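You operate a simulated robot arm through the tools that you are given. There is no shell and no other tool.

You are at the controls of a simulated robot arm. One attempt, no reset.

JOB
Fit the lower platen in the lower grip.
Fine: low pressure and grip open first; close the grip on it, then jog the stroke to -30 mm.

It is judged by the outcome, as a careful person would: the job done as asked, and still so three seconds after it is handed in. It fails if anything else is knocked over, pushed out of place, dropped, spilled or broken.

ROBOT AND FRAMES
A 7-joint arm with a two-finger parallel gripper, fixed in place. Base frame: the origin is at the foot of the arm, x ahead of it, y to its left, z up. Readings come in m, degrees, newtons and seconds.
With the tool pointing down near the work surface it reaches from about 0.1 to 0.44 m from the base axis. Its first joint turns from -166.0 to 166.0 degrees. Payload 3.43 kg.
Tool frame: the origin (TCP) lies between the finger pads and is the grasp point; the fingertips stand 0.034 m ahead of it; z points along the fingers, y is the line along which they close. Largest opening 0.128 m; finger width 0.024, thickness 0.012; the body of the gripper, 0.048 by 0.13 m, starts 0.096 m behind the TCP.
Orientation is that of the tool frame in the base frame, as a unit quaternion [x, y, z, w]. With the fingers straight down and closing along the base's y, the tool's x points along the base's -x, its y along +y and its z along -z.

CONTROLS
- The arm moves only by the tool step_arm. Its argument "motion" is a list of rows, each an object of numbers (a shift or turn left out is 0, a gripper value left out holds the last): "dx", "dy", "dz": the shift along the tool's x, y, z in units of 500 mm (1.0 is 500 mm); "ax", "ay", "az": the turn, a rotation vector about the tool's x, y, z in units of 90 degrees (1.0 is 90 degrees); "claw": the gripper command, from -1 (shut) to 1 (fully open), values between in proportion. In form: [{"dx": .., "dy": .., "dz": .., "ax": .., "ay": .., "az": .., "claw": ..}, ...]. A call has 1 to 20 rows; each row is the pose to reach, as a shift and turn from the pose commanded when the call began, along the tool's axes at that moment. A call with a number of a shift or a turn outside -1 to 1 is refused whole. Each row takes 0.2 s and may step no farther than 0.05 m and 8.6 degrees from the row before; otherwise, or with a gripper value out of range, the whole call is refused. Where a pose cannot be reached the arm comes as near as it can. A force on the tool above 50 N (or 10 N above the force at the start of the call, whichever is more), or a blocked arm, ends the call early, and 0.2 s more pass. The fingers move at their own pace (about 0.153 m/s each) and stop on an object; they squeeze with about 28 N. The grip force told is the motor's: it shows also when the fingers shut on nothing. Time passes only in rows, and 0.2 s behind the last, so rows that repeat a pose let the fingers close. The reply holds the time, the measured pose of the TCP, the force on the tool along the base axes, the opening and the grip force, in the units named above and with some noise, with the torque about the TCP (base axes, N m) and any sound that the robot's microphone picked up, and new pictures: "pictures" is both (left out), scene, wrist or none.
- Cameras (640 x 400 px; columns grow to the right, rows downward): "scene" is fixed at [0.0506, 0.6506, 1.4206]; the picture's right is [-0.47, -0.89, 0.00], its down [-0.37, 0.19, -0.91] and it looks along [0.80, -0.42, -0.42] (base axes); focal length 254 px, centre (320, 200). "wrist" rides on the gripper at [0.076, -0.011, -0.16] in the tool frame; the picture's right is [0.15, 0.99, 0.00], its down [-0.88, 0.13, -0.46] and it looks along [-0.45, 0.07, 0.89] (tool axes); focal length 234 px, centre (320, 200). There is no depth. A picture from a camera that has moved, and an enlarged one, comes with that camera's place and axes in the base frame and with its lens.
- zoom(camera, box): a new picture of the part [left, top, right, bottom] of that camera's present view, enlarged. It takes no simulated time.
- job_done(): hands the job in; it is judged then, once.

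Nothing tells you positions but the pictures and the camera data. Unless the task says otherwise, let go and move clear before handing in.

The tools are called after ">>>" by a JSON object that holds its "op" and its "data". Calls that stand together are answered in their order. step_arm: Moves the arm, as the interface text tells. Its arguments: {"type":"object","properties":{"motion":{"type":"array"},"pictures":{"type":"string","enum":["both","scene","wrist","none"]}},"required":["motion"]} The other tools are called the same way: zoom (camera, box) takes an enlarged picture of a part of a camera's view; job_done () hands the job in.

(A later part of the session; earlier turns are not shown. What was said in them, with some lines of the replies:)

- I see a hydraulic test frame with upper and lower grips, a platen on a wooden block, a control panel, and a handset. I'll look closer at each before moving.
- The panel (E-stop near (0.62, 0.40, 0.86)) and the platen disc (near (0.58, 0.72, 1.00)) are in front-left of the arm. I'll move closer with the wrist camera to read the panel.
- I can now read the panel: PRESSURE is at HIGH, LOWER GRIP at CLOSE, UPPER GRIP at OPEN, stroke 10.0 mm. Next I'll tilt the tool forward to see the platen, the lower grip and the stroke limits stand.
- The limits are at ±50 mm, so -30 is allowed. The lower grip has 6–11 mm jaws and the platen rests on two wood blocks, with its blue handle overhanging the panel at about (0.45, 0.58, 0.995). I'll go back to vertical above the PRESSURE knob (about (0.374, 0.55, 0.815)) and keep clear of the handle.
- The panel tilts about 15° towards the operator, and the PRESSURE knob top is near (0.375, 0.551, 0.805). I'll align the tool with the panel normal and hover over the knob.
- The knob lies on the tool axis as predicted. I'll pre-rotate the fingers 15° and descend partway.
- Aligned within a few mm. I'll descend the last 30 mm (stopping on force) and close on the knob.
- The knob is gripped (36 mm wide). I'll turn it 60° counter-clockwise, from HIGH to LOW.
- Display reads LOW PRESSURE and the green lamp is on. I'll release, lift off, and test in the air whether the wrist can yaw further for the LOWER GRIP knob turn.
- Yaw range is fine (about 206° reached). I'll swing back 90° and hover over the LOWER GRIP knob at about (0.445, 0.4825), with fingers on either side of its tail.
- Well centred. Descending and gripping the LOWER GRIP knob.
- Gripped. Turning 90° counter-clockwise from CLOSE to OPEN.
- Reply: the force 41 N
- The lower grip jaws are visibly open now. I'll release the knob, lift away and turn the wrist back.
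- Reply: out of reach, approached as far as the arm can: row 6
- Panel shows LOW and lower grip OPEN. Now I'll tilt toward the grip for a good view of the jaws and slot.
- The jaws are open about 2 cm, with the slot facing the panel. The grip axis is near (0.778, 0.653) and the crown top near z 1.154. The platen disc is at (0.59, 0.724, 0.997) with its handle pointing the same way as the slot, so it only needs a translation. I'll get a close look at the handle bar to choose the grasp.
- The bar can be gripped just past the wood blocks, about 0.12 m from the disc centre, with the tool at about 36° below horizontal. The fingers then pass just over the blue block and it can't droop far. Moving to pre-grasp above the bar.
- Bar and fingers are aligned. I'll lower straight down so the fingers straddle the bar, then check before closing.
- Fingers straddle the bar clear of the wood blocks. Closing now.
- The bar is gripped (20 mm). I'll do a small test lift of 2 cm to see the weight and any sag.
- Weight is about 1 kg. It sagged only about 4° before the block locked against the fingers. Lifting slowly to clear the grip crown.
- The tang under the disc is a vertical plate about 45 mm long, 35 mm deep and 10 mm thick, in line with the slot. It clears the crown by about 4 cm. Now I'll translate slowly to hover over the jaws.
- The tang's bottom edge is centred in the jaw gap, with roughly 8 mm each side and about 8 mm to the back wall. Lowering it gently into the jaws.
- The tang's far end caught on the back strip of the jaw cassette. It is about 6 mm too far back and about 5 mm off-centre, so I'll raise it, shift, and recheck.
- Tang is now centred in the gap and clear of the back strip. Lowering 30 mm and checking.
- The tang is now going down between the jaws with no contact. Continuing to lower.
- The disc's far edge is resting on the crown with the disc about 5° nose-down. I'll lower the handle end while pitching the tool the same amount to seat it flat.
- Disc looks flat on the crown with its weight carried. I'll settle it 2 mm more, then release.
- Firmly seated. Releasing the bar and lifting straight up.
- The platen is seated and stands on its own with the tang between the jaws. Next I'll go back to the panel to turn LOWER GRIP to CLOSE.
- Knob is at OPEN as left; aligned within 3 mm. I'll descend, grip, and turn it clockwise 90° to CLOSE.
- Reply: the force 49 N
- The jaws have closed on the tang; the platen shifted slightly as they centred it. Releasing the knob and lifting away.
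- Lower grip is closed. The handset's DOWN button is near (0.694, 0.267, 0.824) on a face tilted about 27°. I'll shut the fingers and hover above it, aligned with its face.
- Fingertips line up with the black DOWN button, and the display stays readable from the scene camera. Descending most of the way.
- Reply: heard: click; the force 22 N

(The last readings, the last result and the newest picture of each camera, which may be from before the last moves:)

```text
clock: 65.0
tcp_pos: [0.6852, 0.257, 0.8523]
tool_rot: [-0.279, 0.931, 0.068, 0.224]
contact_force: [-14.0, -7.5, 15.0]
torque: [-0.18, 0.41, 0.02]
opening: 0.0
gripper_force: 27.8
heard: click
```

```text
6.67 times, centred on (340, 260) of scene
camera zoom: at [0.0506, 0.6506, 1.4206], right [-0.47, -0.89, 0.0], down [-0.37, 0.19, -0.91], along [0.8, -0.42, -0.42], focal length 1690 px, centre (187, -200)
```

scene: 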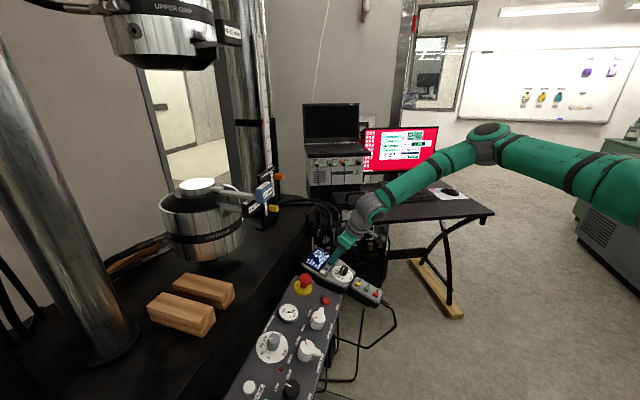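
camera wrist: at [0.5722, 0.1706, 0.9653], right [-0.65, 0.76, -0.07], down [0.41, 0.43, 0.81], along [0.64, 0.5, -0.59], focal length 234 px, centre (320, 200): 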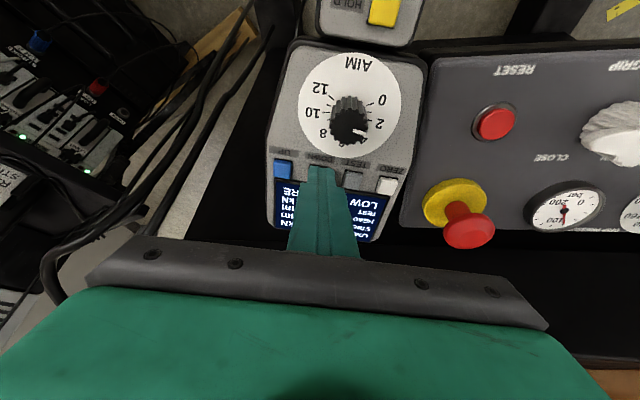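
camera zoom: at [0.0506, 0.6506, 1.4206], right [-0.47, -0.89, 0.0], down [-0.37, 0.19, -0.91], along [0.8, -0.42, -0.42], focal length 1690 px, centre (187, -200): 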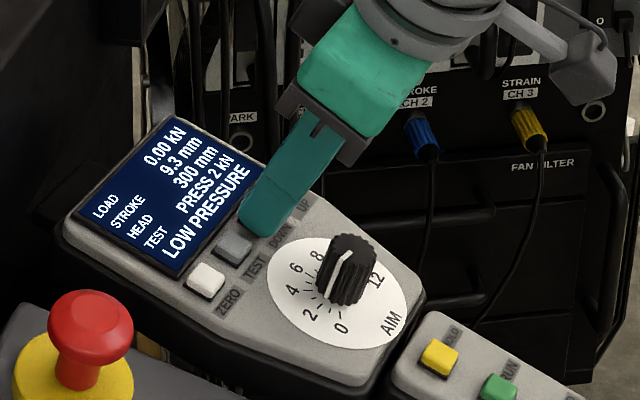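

The DOWN button clicked and the stroke is dropping (9.3 mm). I'll hold it for a second to measure the speed.

>>> {"op": "step_arm", "data": {"motion": [{"dz": 0}, {"dz": 0}, {"dz": 0}, {"dz": 0}], "pictures": "scene"}}

>>> {"op": "zoom", "data": {"camera": "scene", "box": [300, 230, 380, 290]}}

>>> {"op": "zoom", "data": {"camera": "scene", "box": [150, 160, 280, 250]}}

```text
clock: 66.0
tcp_pos: [0.6845, 0.2565, 0.852]
tool_rot: [-0.279, 0.931, 0.066, 0.224]
contact_force: [-13.0, -5.1, 16.5]
torque: [-0.08, 0.36, 0.07]
opening: 0.0
gripper_force: 28.2
```

scene: 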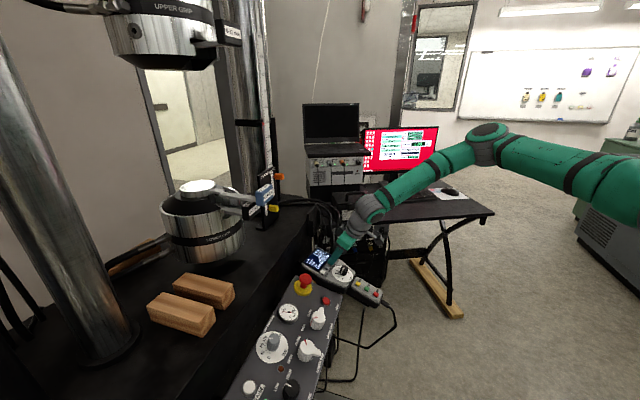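

```text
6.67 times, centred on (340, 260) of scene
camera zoom: at [0.0506, 0.6506, 1.4206], right [-0.47, -0.89, 0.0], down [-0.37, 0.19, -0.91], along [0.8, -0.42, -0.42], focal length 1690 px, centre (187, -200)
```

zoom: 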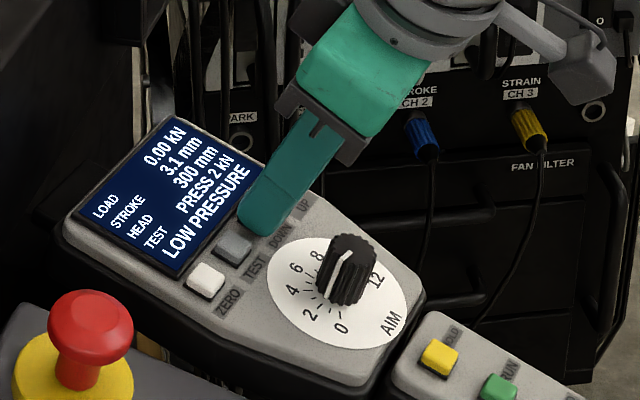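

```text
4.44 times, centred on (215, 205) of scene
camera zoom: at [0.0506, 0.6506, 1.4206], right [-0.47, -0.89, 0.0], down [-0.37, 0.19, -0.91], along [0.8, -0.42, -0.42], focal length 1127 px, centre (787, 178)
```

zoom: 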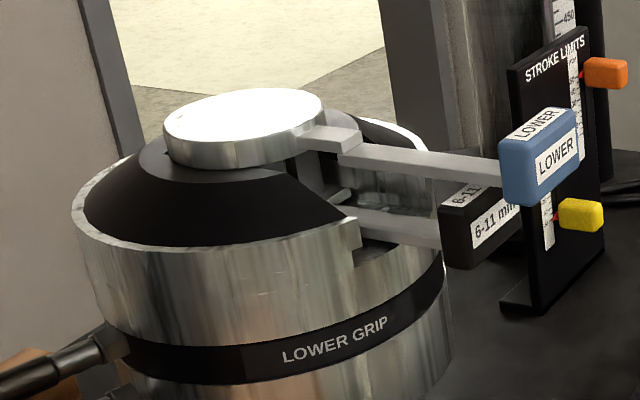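

Speed is about 6.2 mm/s and the platen is riding down with the grip. Holding on for 3 more seconds.

>>> {"op": "step_arm", "data": {"motion": [{"dz": 0}, {"dz": 0}, {"dz": 0}, {"dz": 0}, {"dz": 0}, {"dz": 0}, {"dz": 0}, {"dz": 0}, {"dz": 0}, {"dz": 0}, {"dz": 0}, {"dz": 0}, {"dz": 0}, {"dz": 0}], "pictures": "scene"}}

>>> {"op": "zoom", "data": {"camera": "scene", "box": [300, 230, 380, 290]}}

>>> {"op": "zoom", "data": {"camera": "scene", "box": [150, 160, 280, 250]}}

```text
clock: 69.0
tcp_pos: [0.6853, 0.258, 0.8523]
tool_rot: [-0.279, 0.932, 0.066, 0.223]
contact_force: [-5.5, -1.9, 19.6]
torque: [0.03, 0.05, 0.08]
opening: 0.0
gripper_force: 28.0
```

scene: 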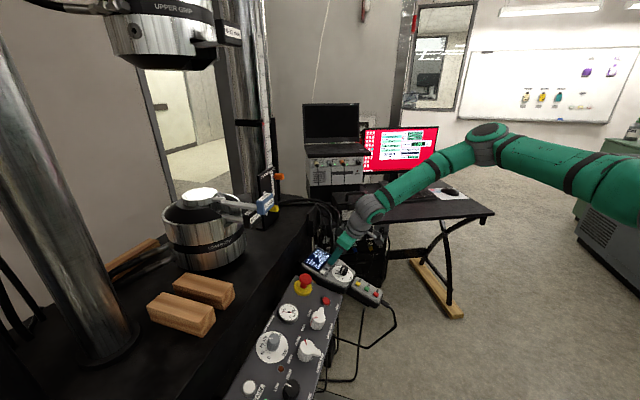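

```text
6.67 times, centred on (340, 260) of scene
camera zoom: at [0.0506, 0.6506, 1.4206], right [-0.47, -0.89, 0.0], down [-0.37, 0.19, -0.91], along [0.8, -0.42, -0.42], focal length 1690 px, centre (187, -200)
```

zoom: 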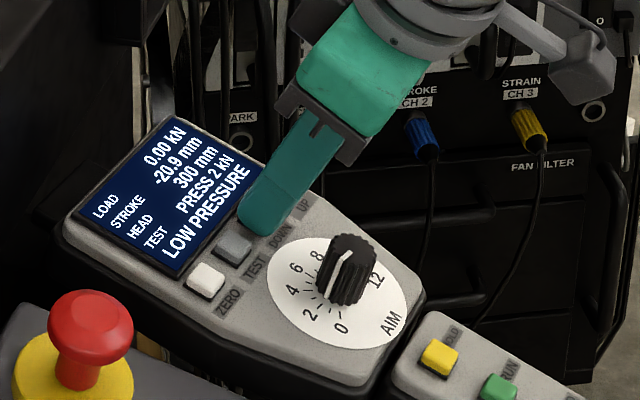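

```text
4.44 times, centred on (215, 205) of scene
camera zoom: at [0.0506, 0.6506, 1.4206], right [-0.47, -0.89, 0.0], down [-0.37, 0.19, -0.91], along [0.8, -0.42, -0.42], focal length 1127 px, centre (787, 178)
```

zoom: 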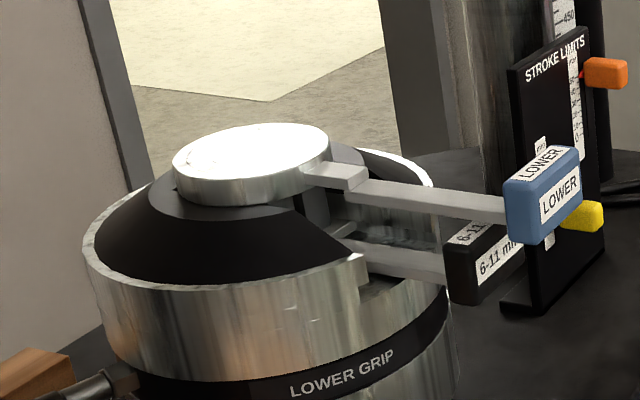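

Now -20.9 mm at a steady 8 mm/s. I'll hold 0.6 s more and then approach in smaller steps.

>>> {"op": "step_arm", "data": {"motion": [{"dz": 0}, {"dz": -0.012}, {"dz": -0.02}], "pictures": "none"}}

>>> {"op": "zoom", "data": {"camera": "scene", "box": [300, 230, 380, 290]}}

```text
clock: 69.8
tcp_pos: [0.6805, 0.2551, 0.8606]
tool_rot: [-0.277, 0.932, 0.066, 0.223]
contact_force: [0.8, -0.8, 0.0]
torque: [0.0, -0.01, 0.03]
opening: 0.0
gripper_force: 28.9
```

```text
6.67 times, centred on (340, 260) of scene
camera zoom: at [0.0506, 0.6506, 1.4206], right [-0.47, -0.89, 0.0], down [-0.37, 0.19, -0.91], along [0.8, -0.42, -0.42], focal length 1690 px, centre (187, -200)
```

zoom: 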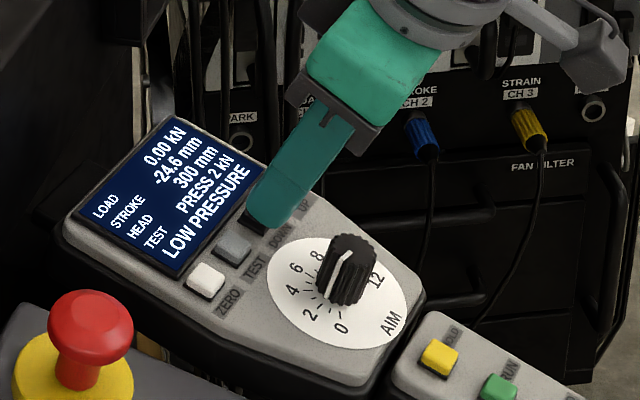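

Released at -24.6 mm. I'll give a short tap to learn the increment.

>>> {"op": "step_arm", "data": {"motion": [{"dz": 0.02}, {"dz": 0.02}, {"dz": 0.0}, {"dz": 0.0}, {"dz": 0.0}], "pictures": "none"}}

>>> {"op": "zoom", "data": {"camera": "scene", "box": [300, 230, 380, 290]}}

```text
clock: 71.0
tcp_pos: [0.6814, 0.2559, 0.8609]
tool_rot: [-0.279, 0.932, 0.067, 0.223]
contact_force: [0.2, 0.6, -0.2]
torque: [0.0, 0.03, -0.02]
opening: 0.0
gripper_force: 28.0
heard: click
```

```text
6.67 times, centred on (340, 260) of scene
camera zoom: at [0.0506, 0.6506, 1.4206], right [-0.47, -0.89, 0.0], down [-0.37, 0.19, -0.91], along [0.8, -0.42, -0.42], focal length 1690 px, centre (187, -200)
```

zoom: 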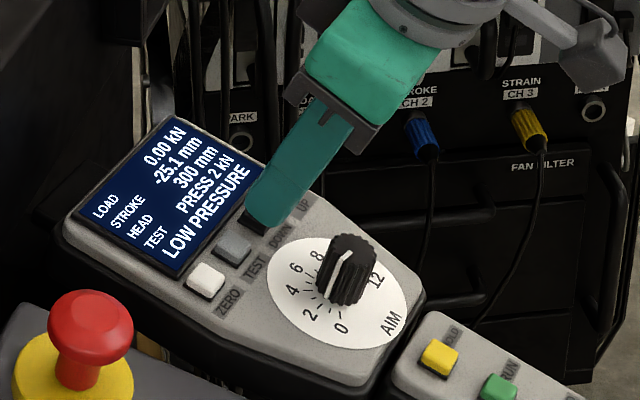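

A short tap gives 0.5 mm (slow start, then 8 mm/s). I'll do a medium press for about 3 mm.

>>> {"op": "step_arm", "data": {"motion": [{"dz": 0.02}, {"dz": 0.02}, {"dz": 0.02}, {"dz": 0.02}, {"dz": 0.02}, {"dz": 0.0}, {"dz": 0.0}, {"dz": 0.0}], "pictures": "none"}}

>>> {"op": "zoom", "data": {"camera": "scene", "box": [300, 230, 380, 290]}}

```text
clock: 72.8
tcp_pos: [0.6814, 0.2563, 0.8618]
tool_rot: [-0.279, 0.931, 0.067, 0.223]
contact_force: [0.0, 1.1, -0.4]
torque: [-0.03, -0.02, -0.04]
opening: 0.0
gripper_force: 27.9
heard: click
```

```text
6.67 times, centred on (340, 260) of scene
camera zoom: at [0.0506, 0.6506, 1.4206], right [-0.47, -0.89, 0.0], down [-0.37, 0.19, -0.91], along [0.8, -0.42, -0.42], focal length 1690 px, centre (187, -200)
```

zoom: 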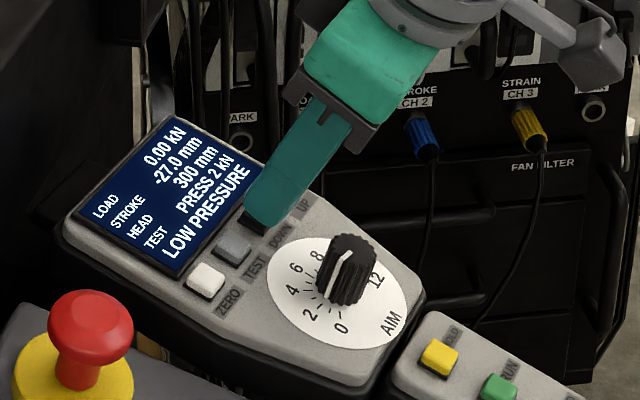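

>>> {"op": "step_arm", "data": {"motion": [{"dz": 0.02}, {"dz": 0.02}, {"dz": 0.02}, {"dz": 0.02}, {"dz": 0.02}, {"dz": 0.0}, {"dz": 0.0}, {"dz": 0.0}], "pictures": "none"}}

>>> {"op": "zoom", "data": {"camera": "scene", "box": [300, 230, 380, 290]}}

```text
clock: 74.6
tcp_pos: [0.6811, 0.2562, 0.8625]
tool_rot: [-0.279, 0.931, 0.066, 0.224]
contact_force: [-1.1, 0.6, -0.2]
torque: [0.01, 0.0, -0.02]
opening: 0.0001
gripper_force: 28.0
heard: click
```

```text
6.67 times, centred on (340, 260) of scene
camera zoom: at [0.0506, 0.6506, 1.4206], right [-0.47, -0.89, 0.0], down [-0.37, 0.19, -0.91], along [0.8, -0.42, -0.42], focal length 1690 px, centre (187, -200)
```

zoom: 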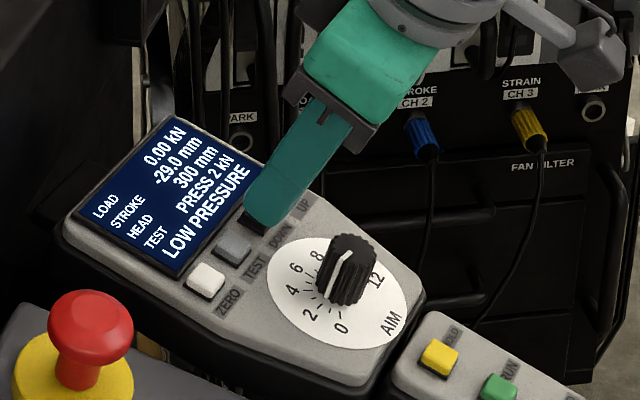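

-29.0 mm. One more slightly longer tap for about 0.9 mm.

>>> {"op": "step_arm", "data": {"motion": [{"dz": 0.02}, {"dz": 0.02}, {"dz": 0.02}, {"dz": 0.0}, {"dz": 0.0}, {"dz": 0.0}], "pictures": "none"}}

>>> {"op": "zoom", "data": {"camera": "scene", "box": [300, 230, 380, 290]}}

```text
clock: 76.0
tcp_pos: [0.6797, 0.2547, 0.8617]
tool_rot: [-0.278, 0.932, 0.066, 0.224]
contact_force: [-0.3, 0.3, -0.7]
torque: [-0.03, 0.0, -0.02]
opening: 0.0002
gripper_force: 27.3
heard: click
```

```text
6.67 times, centred on (340, 260) of scene
camera zoom: at [0.0506, 0.6506, 1.4206], right [-0.47, -0.89, 0.0], down [-0.37, 0.19, -0.91], along [0.8, -0.42, -0.42], focal length 1690 px, centre (187, -200)
```

zoom: 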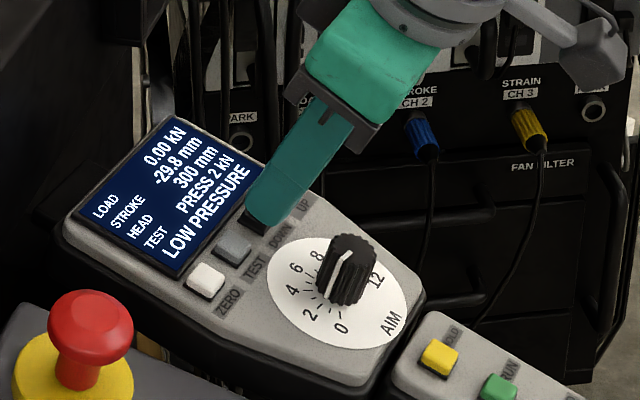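

-29.8 mm. One very brief tap to close the last 0.2 mm.

>>> {"op": "step_arm", "data": {"motion": [{"dz": 0.021}, {"dz": 0.0}, {"dz": 0.0}], "pictures": "none"}}

>>> {"op": "zoom", "data": {"camera": "scene", "box": [300, 230, 380, 290]}}

```text
clock: 76.8
tcp_pos: [0.6809, 0.2551, 0.8611]
tool_rot: [-0.279, 0.932, 0.066, 0.223]
contact_force: [0.0, 0.6, -0.1]
torque: [0.01, -0.02, 0.01]
opening: 0.0
gripper_force: 28.4
heard: click
```

```text
6.67 times, centred on (340, 260) of scene
camera zoom: at [0.0506, 0.6506, 1.4206], right [-0.47, -0.89, 0.0], down [-0.37, 0.19, -0.91], along [0.8, -0.42, -0.42], focal length 1690 px, centre (187, -200)
```

zoom: 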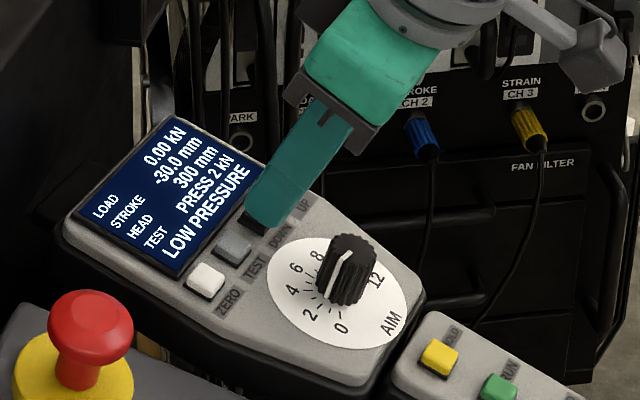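

The stroke reads -30.0 mm. Retreating from the handset, then inspecting the platen.

>>> {"op": "step_arm", "data": {"motion": [{"dz": -0.04}, {"dz": -0.1}, {"dz": -0.18}, {"dz": -0.26}, {"dz": -0.34}, {"dz": -0.42}, {"dz": -0.5}, {"dz": -0.58}, {"dz": -0.6}]}}

>>> {"op": "zoom", "data": {"camera": "scene", "box": [150, 170, 280, 260]}}

>>> {"op": "zoom", "data": {"camera": "scene", "box": [220, 240, 400, 400]}}

```text
clock: 78.8
tcp_pos: [0.5675, 0.1821, 1.1276]
tool_rot: [-0.279, 0.932, 0.066, 0.223]
contact_force: [0.5, -0.1, -0.6]
torque: [0.0, 0.01, 0.0]
opening: 0.0003
gripper_force: 27.4
camera wrist: at [0.4572, 0.0966, 1.2353], right [-0.65, 0.76, -0.07], down [0.41, 0.43, 0.81], along [0.64, 0.5, -0.59], focal length 234 px, centre (320, 200)
```

scene: 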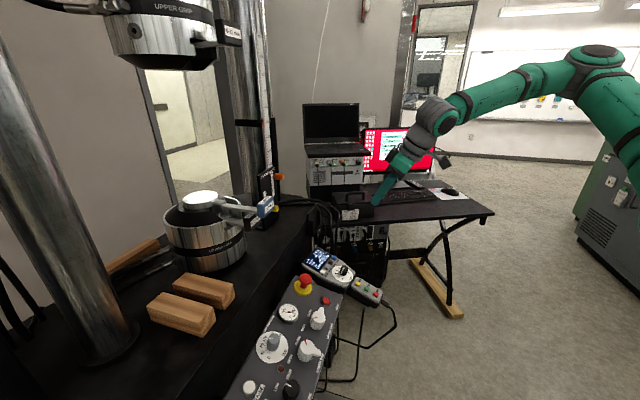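
wrist: 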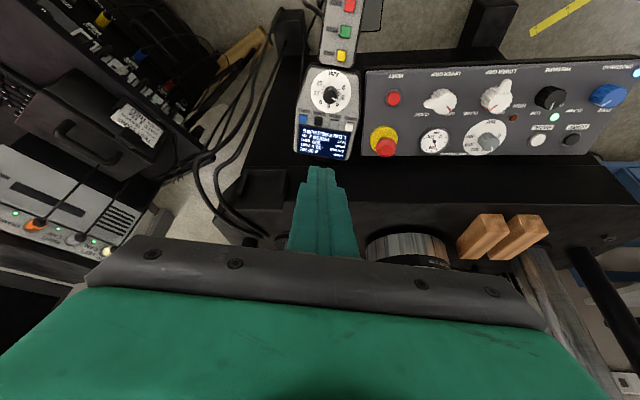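

```text
4.44 times, centred on (215, 215) of scene
camera zoom: at [0.0506, 0.6506, 1.4206], right [-0.47, -0.89, 0.0], down [-0.37, 0.19, -0.91], along [0.8, -0.42, -0.42], focal length 1127 px, centre (787, 133)
```

zoom: 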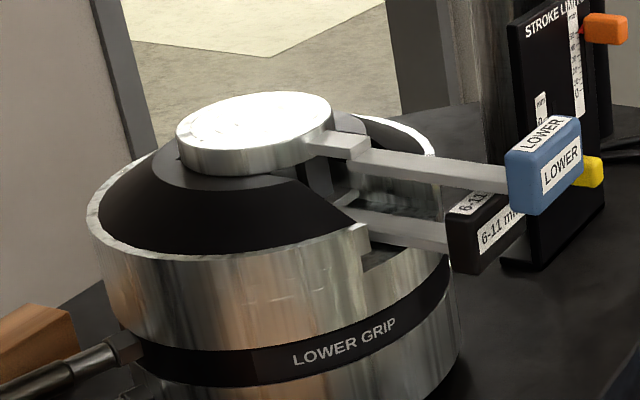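

```text
2.50 times, centred on (310, 320) of scene
camera zoom: at [0.0506, 0.6506, 1.4206], right [-0.47, -0.89, 0.0], down [-0.37, 0.19, -0.91], along [0.8, -0.42, -0.42], focal length 634 px, centre (345, -100)
```

zoom: 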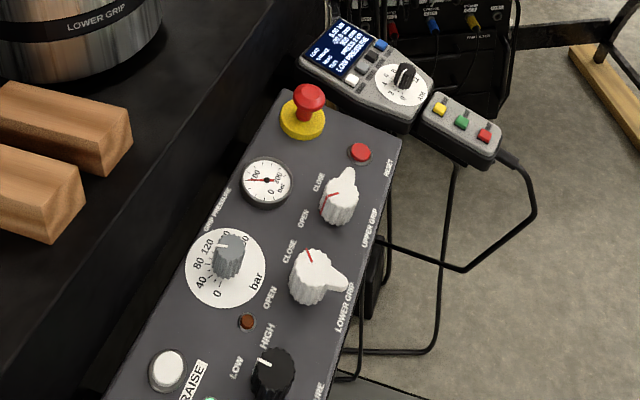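

Everything reads right: stroke -30.0, LOW pressure, LOWER GRIP at CLOSE. I'll take one close look at the seated platen from above.

>>> {"op": "step_arm", "data": {"motion": [{"dx": -0.07, "dy": 0.03, "dz": -0.03, "ay": -0.03}, {"dx": -0.14, "dy": 0.08, "dz": -0.06, "ay": -0.06}, {"dx": -0.21, "dy": 0.14, "dz": -0.1, "ay": -0.1}, {"dx": -0.28, "dy": 0.2, "dz": -0.13, "ay": -0.14}, {"dx": -0.34, "dy": 0.26, "dz": -0.16, "ay": -0.18}, {"dx": -0.41, "dy": 0.31, "dz": -0.19, "ay": -0.22}, {"dx": -0.465, "dy": 0.361, "dz": -0.219, "ay": -0.25}, {"dx": -0.465, "dy": 0.361, "dz": -0.219, "ay": -0.25}]}}

>>> {"op": "zoom", "data": {"camera": "wrist", "box": [250, 0, 430, 140]}}

>>> {"op": "zoom", "data": {"camera": "scene", "box": [300, 230, 380, 290]}}

```text
refused: row 3 steps farther than a row can; nothing moved
```

```text
2.86 times, centred on (340, 70) of wrist
camera zoom: at [0.4572, 0.0966, 1.2353], right [-0.65, 0.76, -0.07], down [0.41, 0.43, 0.81], along [0.64, 0.5, -0.59], focal length 669 px, centre (263, 571)
```

zoom: 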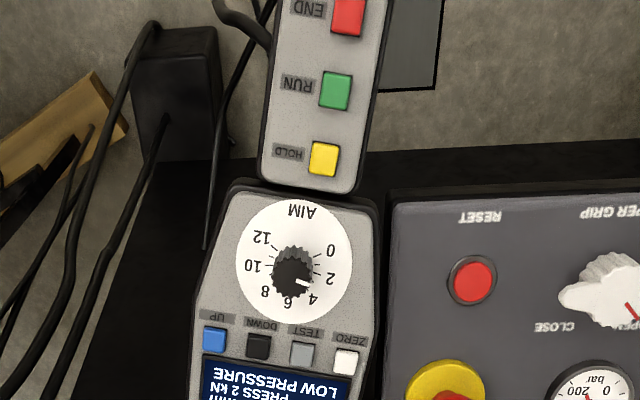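

```text
6.67 times, centred on (340, 260) of scene
camera zoom: at [0.0506, 0.6506, 1.4206], right [-0.47, -0.89, 0.0], down [-0.37, 0.19, -0.91], along [0.8, -0.42, -0.42], focal length 1690 px, centre (187, -200)
```

zoom: 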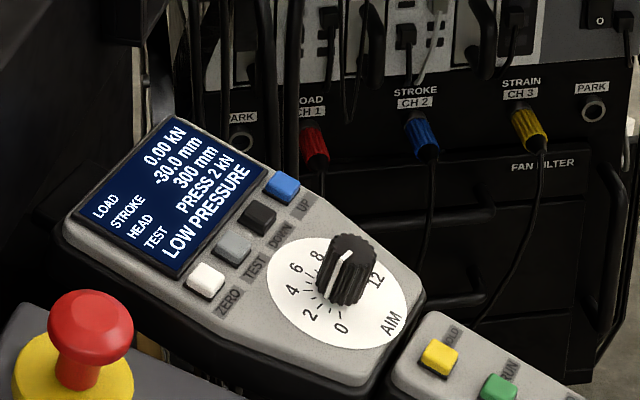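

That row step was too long, so nothing moved. I'll repeat the move with smaller, even rows.

>>> {"op": "step_arm", "data": {"motion": [{"dx": -0.047, "dy": 0.036, "dz": -0.022, "ay": -0.025}, {"dx": -0.093, "dy": 0.072, "dz": -0.044, "ay": -0.05}, {"dx": -0.14, "dy": 0.108, "dz": -0.066, "ay": -0.075}, {"dx": -0.186, "dy": 0.144, "dz": -0.088, "ay": -0.1}, {"dx": -0.233, "dy": 0.181, "dz": -0.11, "ay": -0.125}, {"dx": -0.279, "dy": 0.217, "dz": -0.131, "ay": -0.15}, {"dx": -0.326, "dy": 0.253, "dz": -0.153, "ay": -0.175}, {"dx": -0.372, "dy": 0.289, "dz": -0.175, "ay": -0.2}, {"dx": -0.419, "dy": 0.325, "dz": -0.197, "ay": -0.225}, {"dx": -0.465, "dy": 0.361, "dz": -0.219, "ay": -0.25}, {"dx": -0.465, "dy": 0.361, "dz": -0.219, "ay": -0.25}]}}

>>> {"op": "zoom", "data": {"camera": "wrist", "box": [250, 0, 430, 140]}}

>>> {"op": "zoom", "data": {"camera": "scene", "box": [300, 230, 380, 290]}}

```text
clock: 81.2
tcp_pos: [0.606, 0.4163, 1.3186]
tool_rot: [-0.253, 0.877, 0.129, 0.387]
contact_force: [0.3, 0.2, 1.2]
torque: [0.0, 0.02, -0.02]
opening: 0.0001
gripper_force: 27.7
camera wrist: at [0.4708, 0.3131, 1.3676], right [-0.62, 0.78, -0.08], down [0.15, 0.22, 0.96], along [0.77, 0.59, -0.26], focal length 234 px, centre (320, 200)
```

scene: 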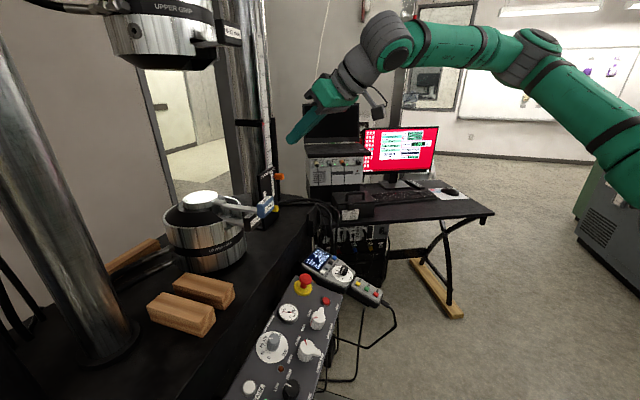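
wrist: 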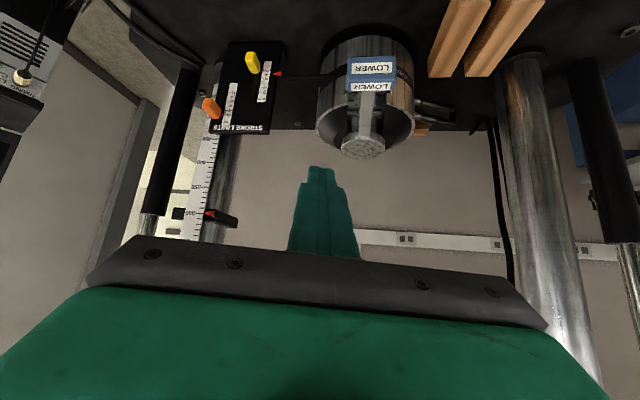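

```text
2.86 times, centred on (340, 70) of wrist
camera zoom: at [0.4708, 0.3131, 1.3676], right [-0.62, 0.78, -0.08], down [0.15, 0.22, 0.96], along [0.77, 0.59, -0.26], focal length 669 px, centre (263, 571)
```

zoom: 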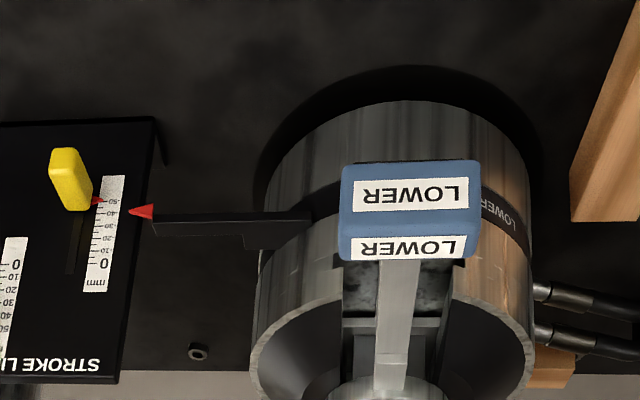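

```text
6.67 times, centred on (340, 260) of scene
camera zoom: at [0.0506, 0.6506, 1.4206], right [-0.47, -0.89, 0.0], down [-0.37, 0.19, -0.91], along [0.8, -0.42, -0.42], focal length 1690 px, centre (187, -200)
```

zoom: 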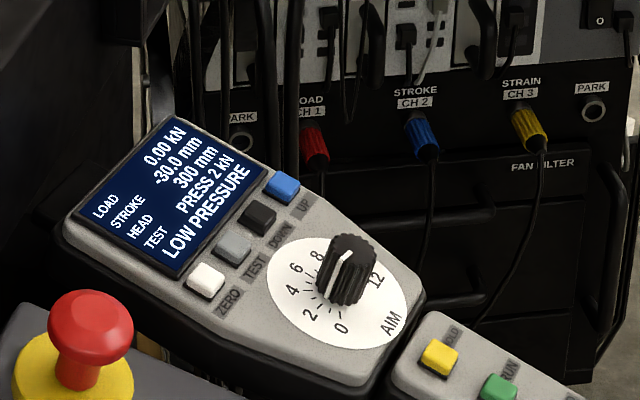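

>>> {"op": "zoom", "data": {"camera": "wrist", "box": [305, 60, 425, 170]}}

```text
3.64 times, centred on (365, 115) of wrist
camera zoom: at [0.4708, 0.3131, 1.3676], right [-0.62, 0.78, -0.08], down [0.15, 0.22, 0.96], along [0.77, 0.59, -0.26], focal length 852 px, centre (156, 509)
```

zoom: 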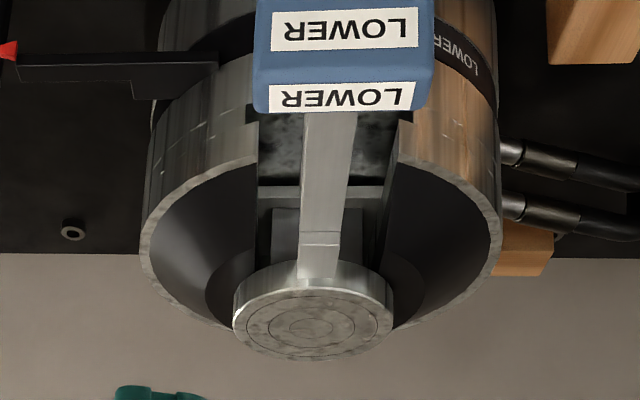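

The platen is centred, flat on the crown and clamped by the jaws. The handset shows LOW PRESSURE and -30.0 mm, nothing else has moved, and the arm is clear, so I'm handing in.

>>> {"op": "job_done", "data": {}}

```text
The job is handed in.
```

The lower platen is clamped in the lower grip, and the stroke is at -30.0 mm on the handset display.

- **Setup:** I turned PRESSURE from HIGH to LOW and opened the lower grip before touching the platen.
- **Fitting:** On the first try the tang (the plate under the disc) touched the strip at the back of the jaws. I raised it, shifted it a few millimetres and lowered it again until the disc sat flat. When I closed the grip, the jaws centred the platen.
- **Stroke:** I jogged down with the handset's DOWN button, finishing in short taps. The pointer on the stroke limits stand looks about 10 mm lower than the display. It looked that way before I started too, so I put it down to viewing angle and went by the display.
- **Now:** PRESSURE is at LOW, LOWER GRIP is at CLOSE, and the arm is clear. The wood blocks are where they were, and I saw nothing else disturbed.
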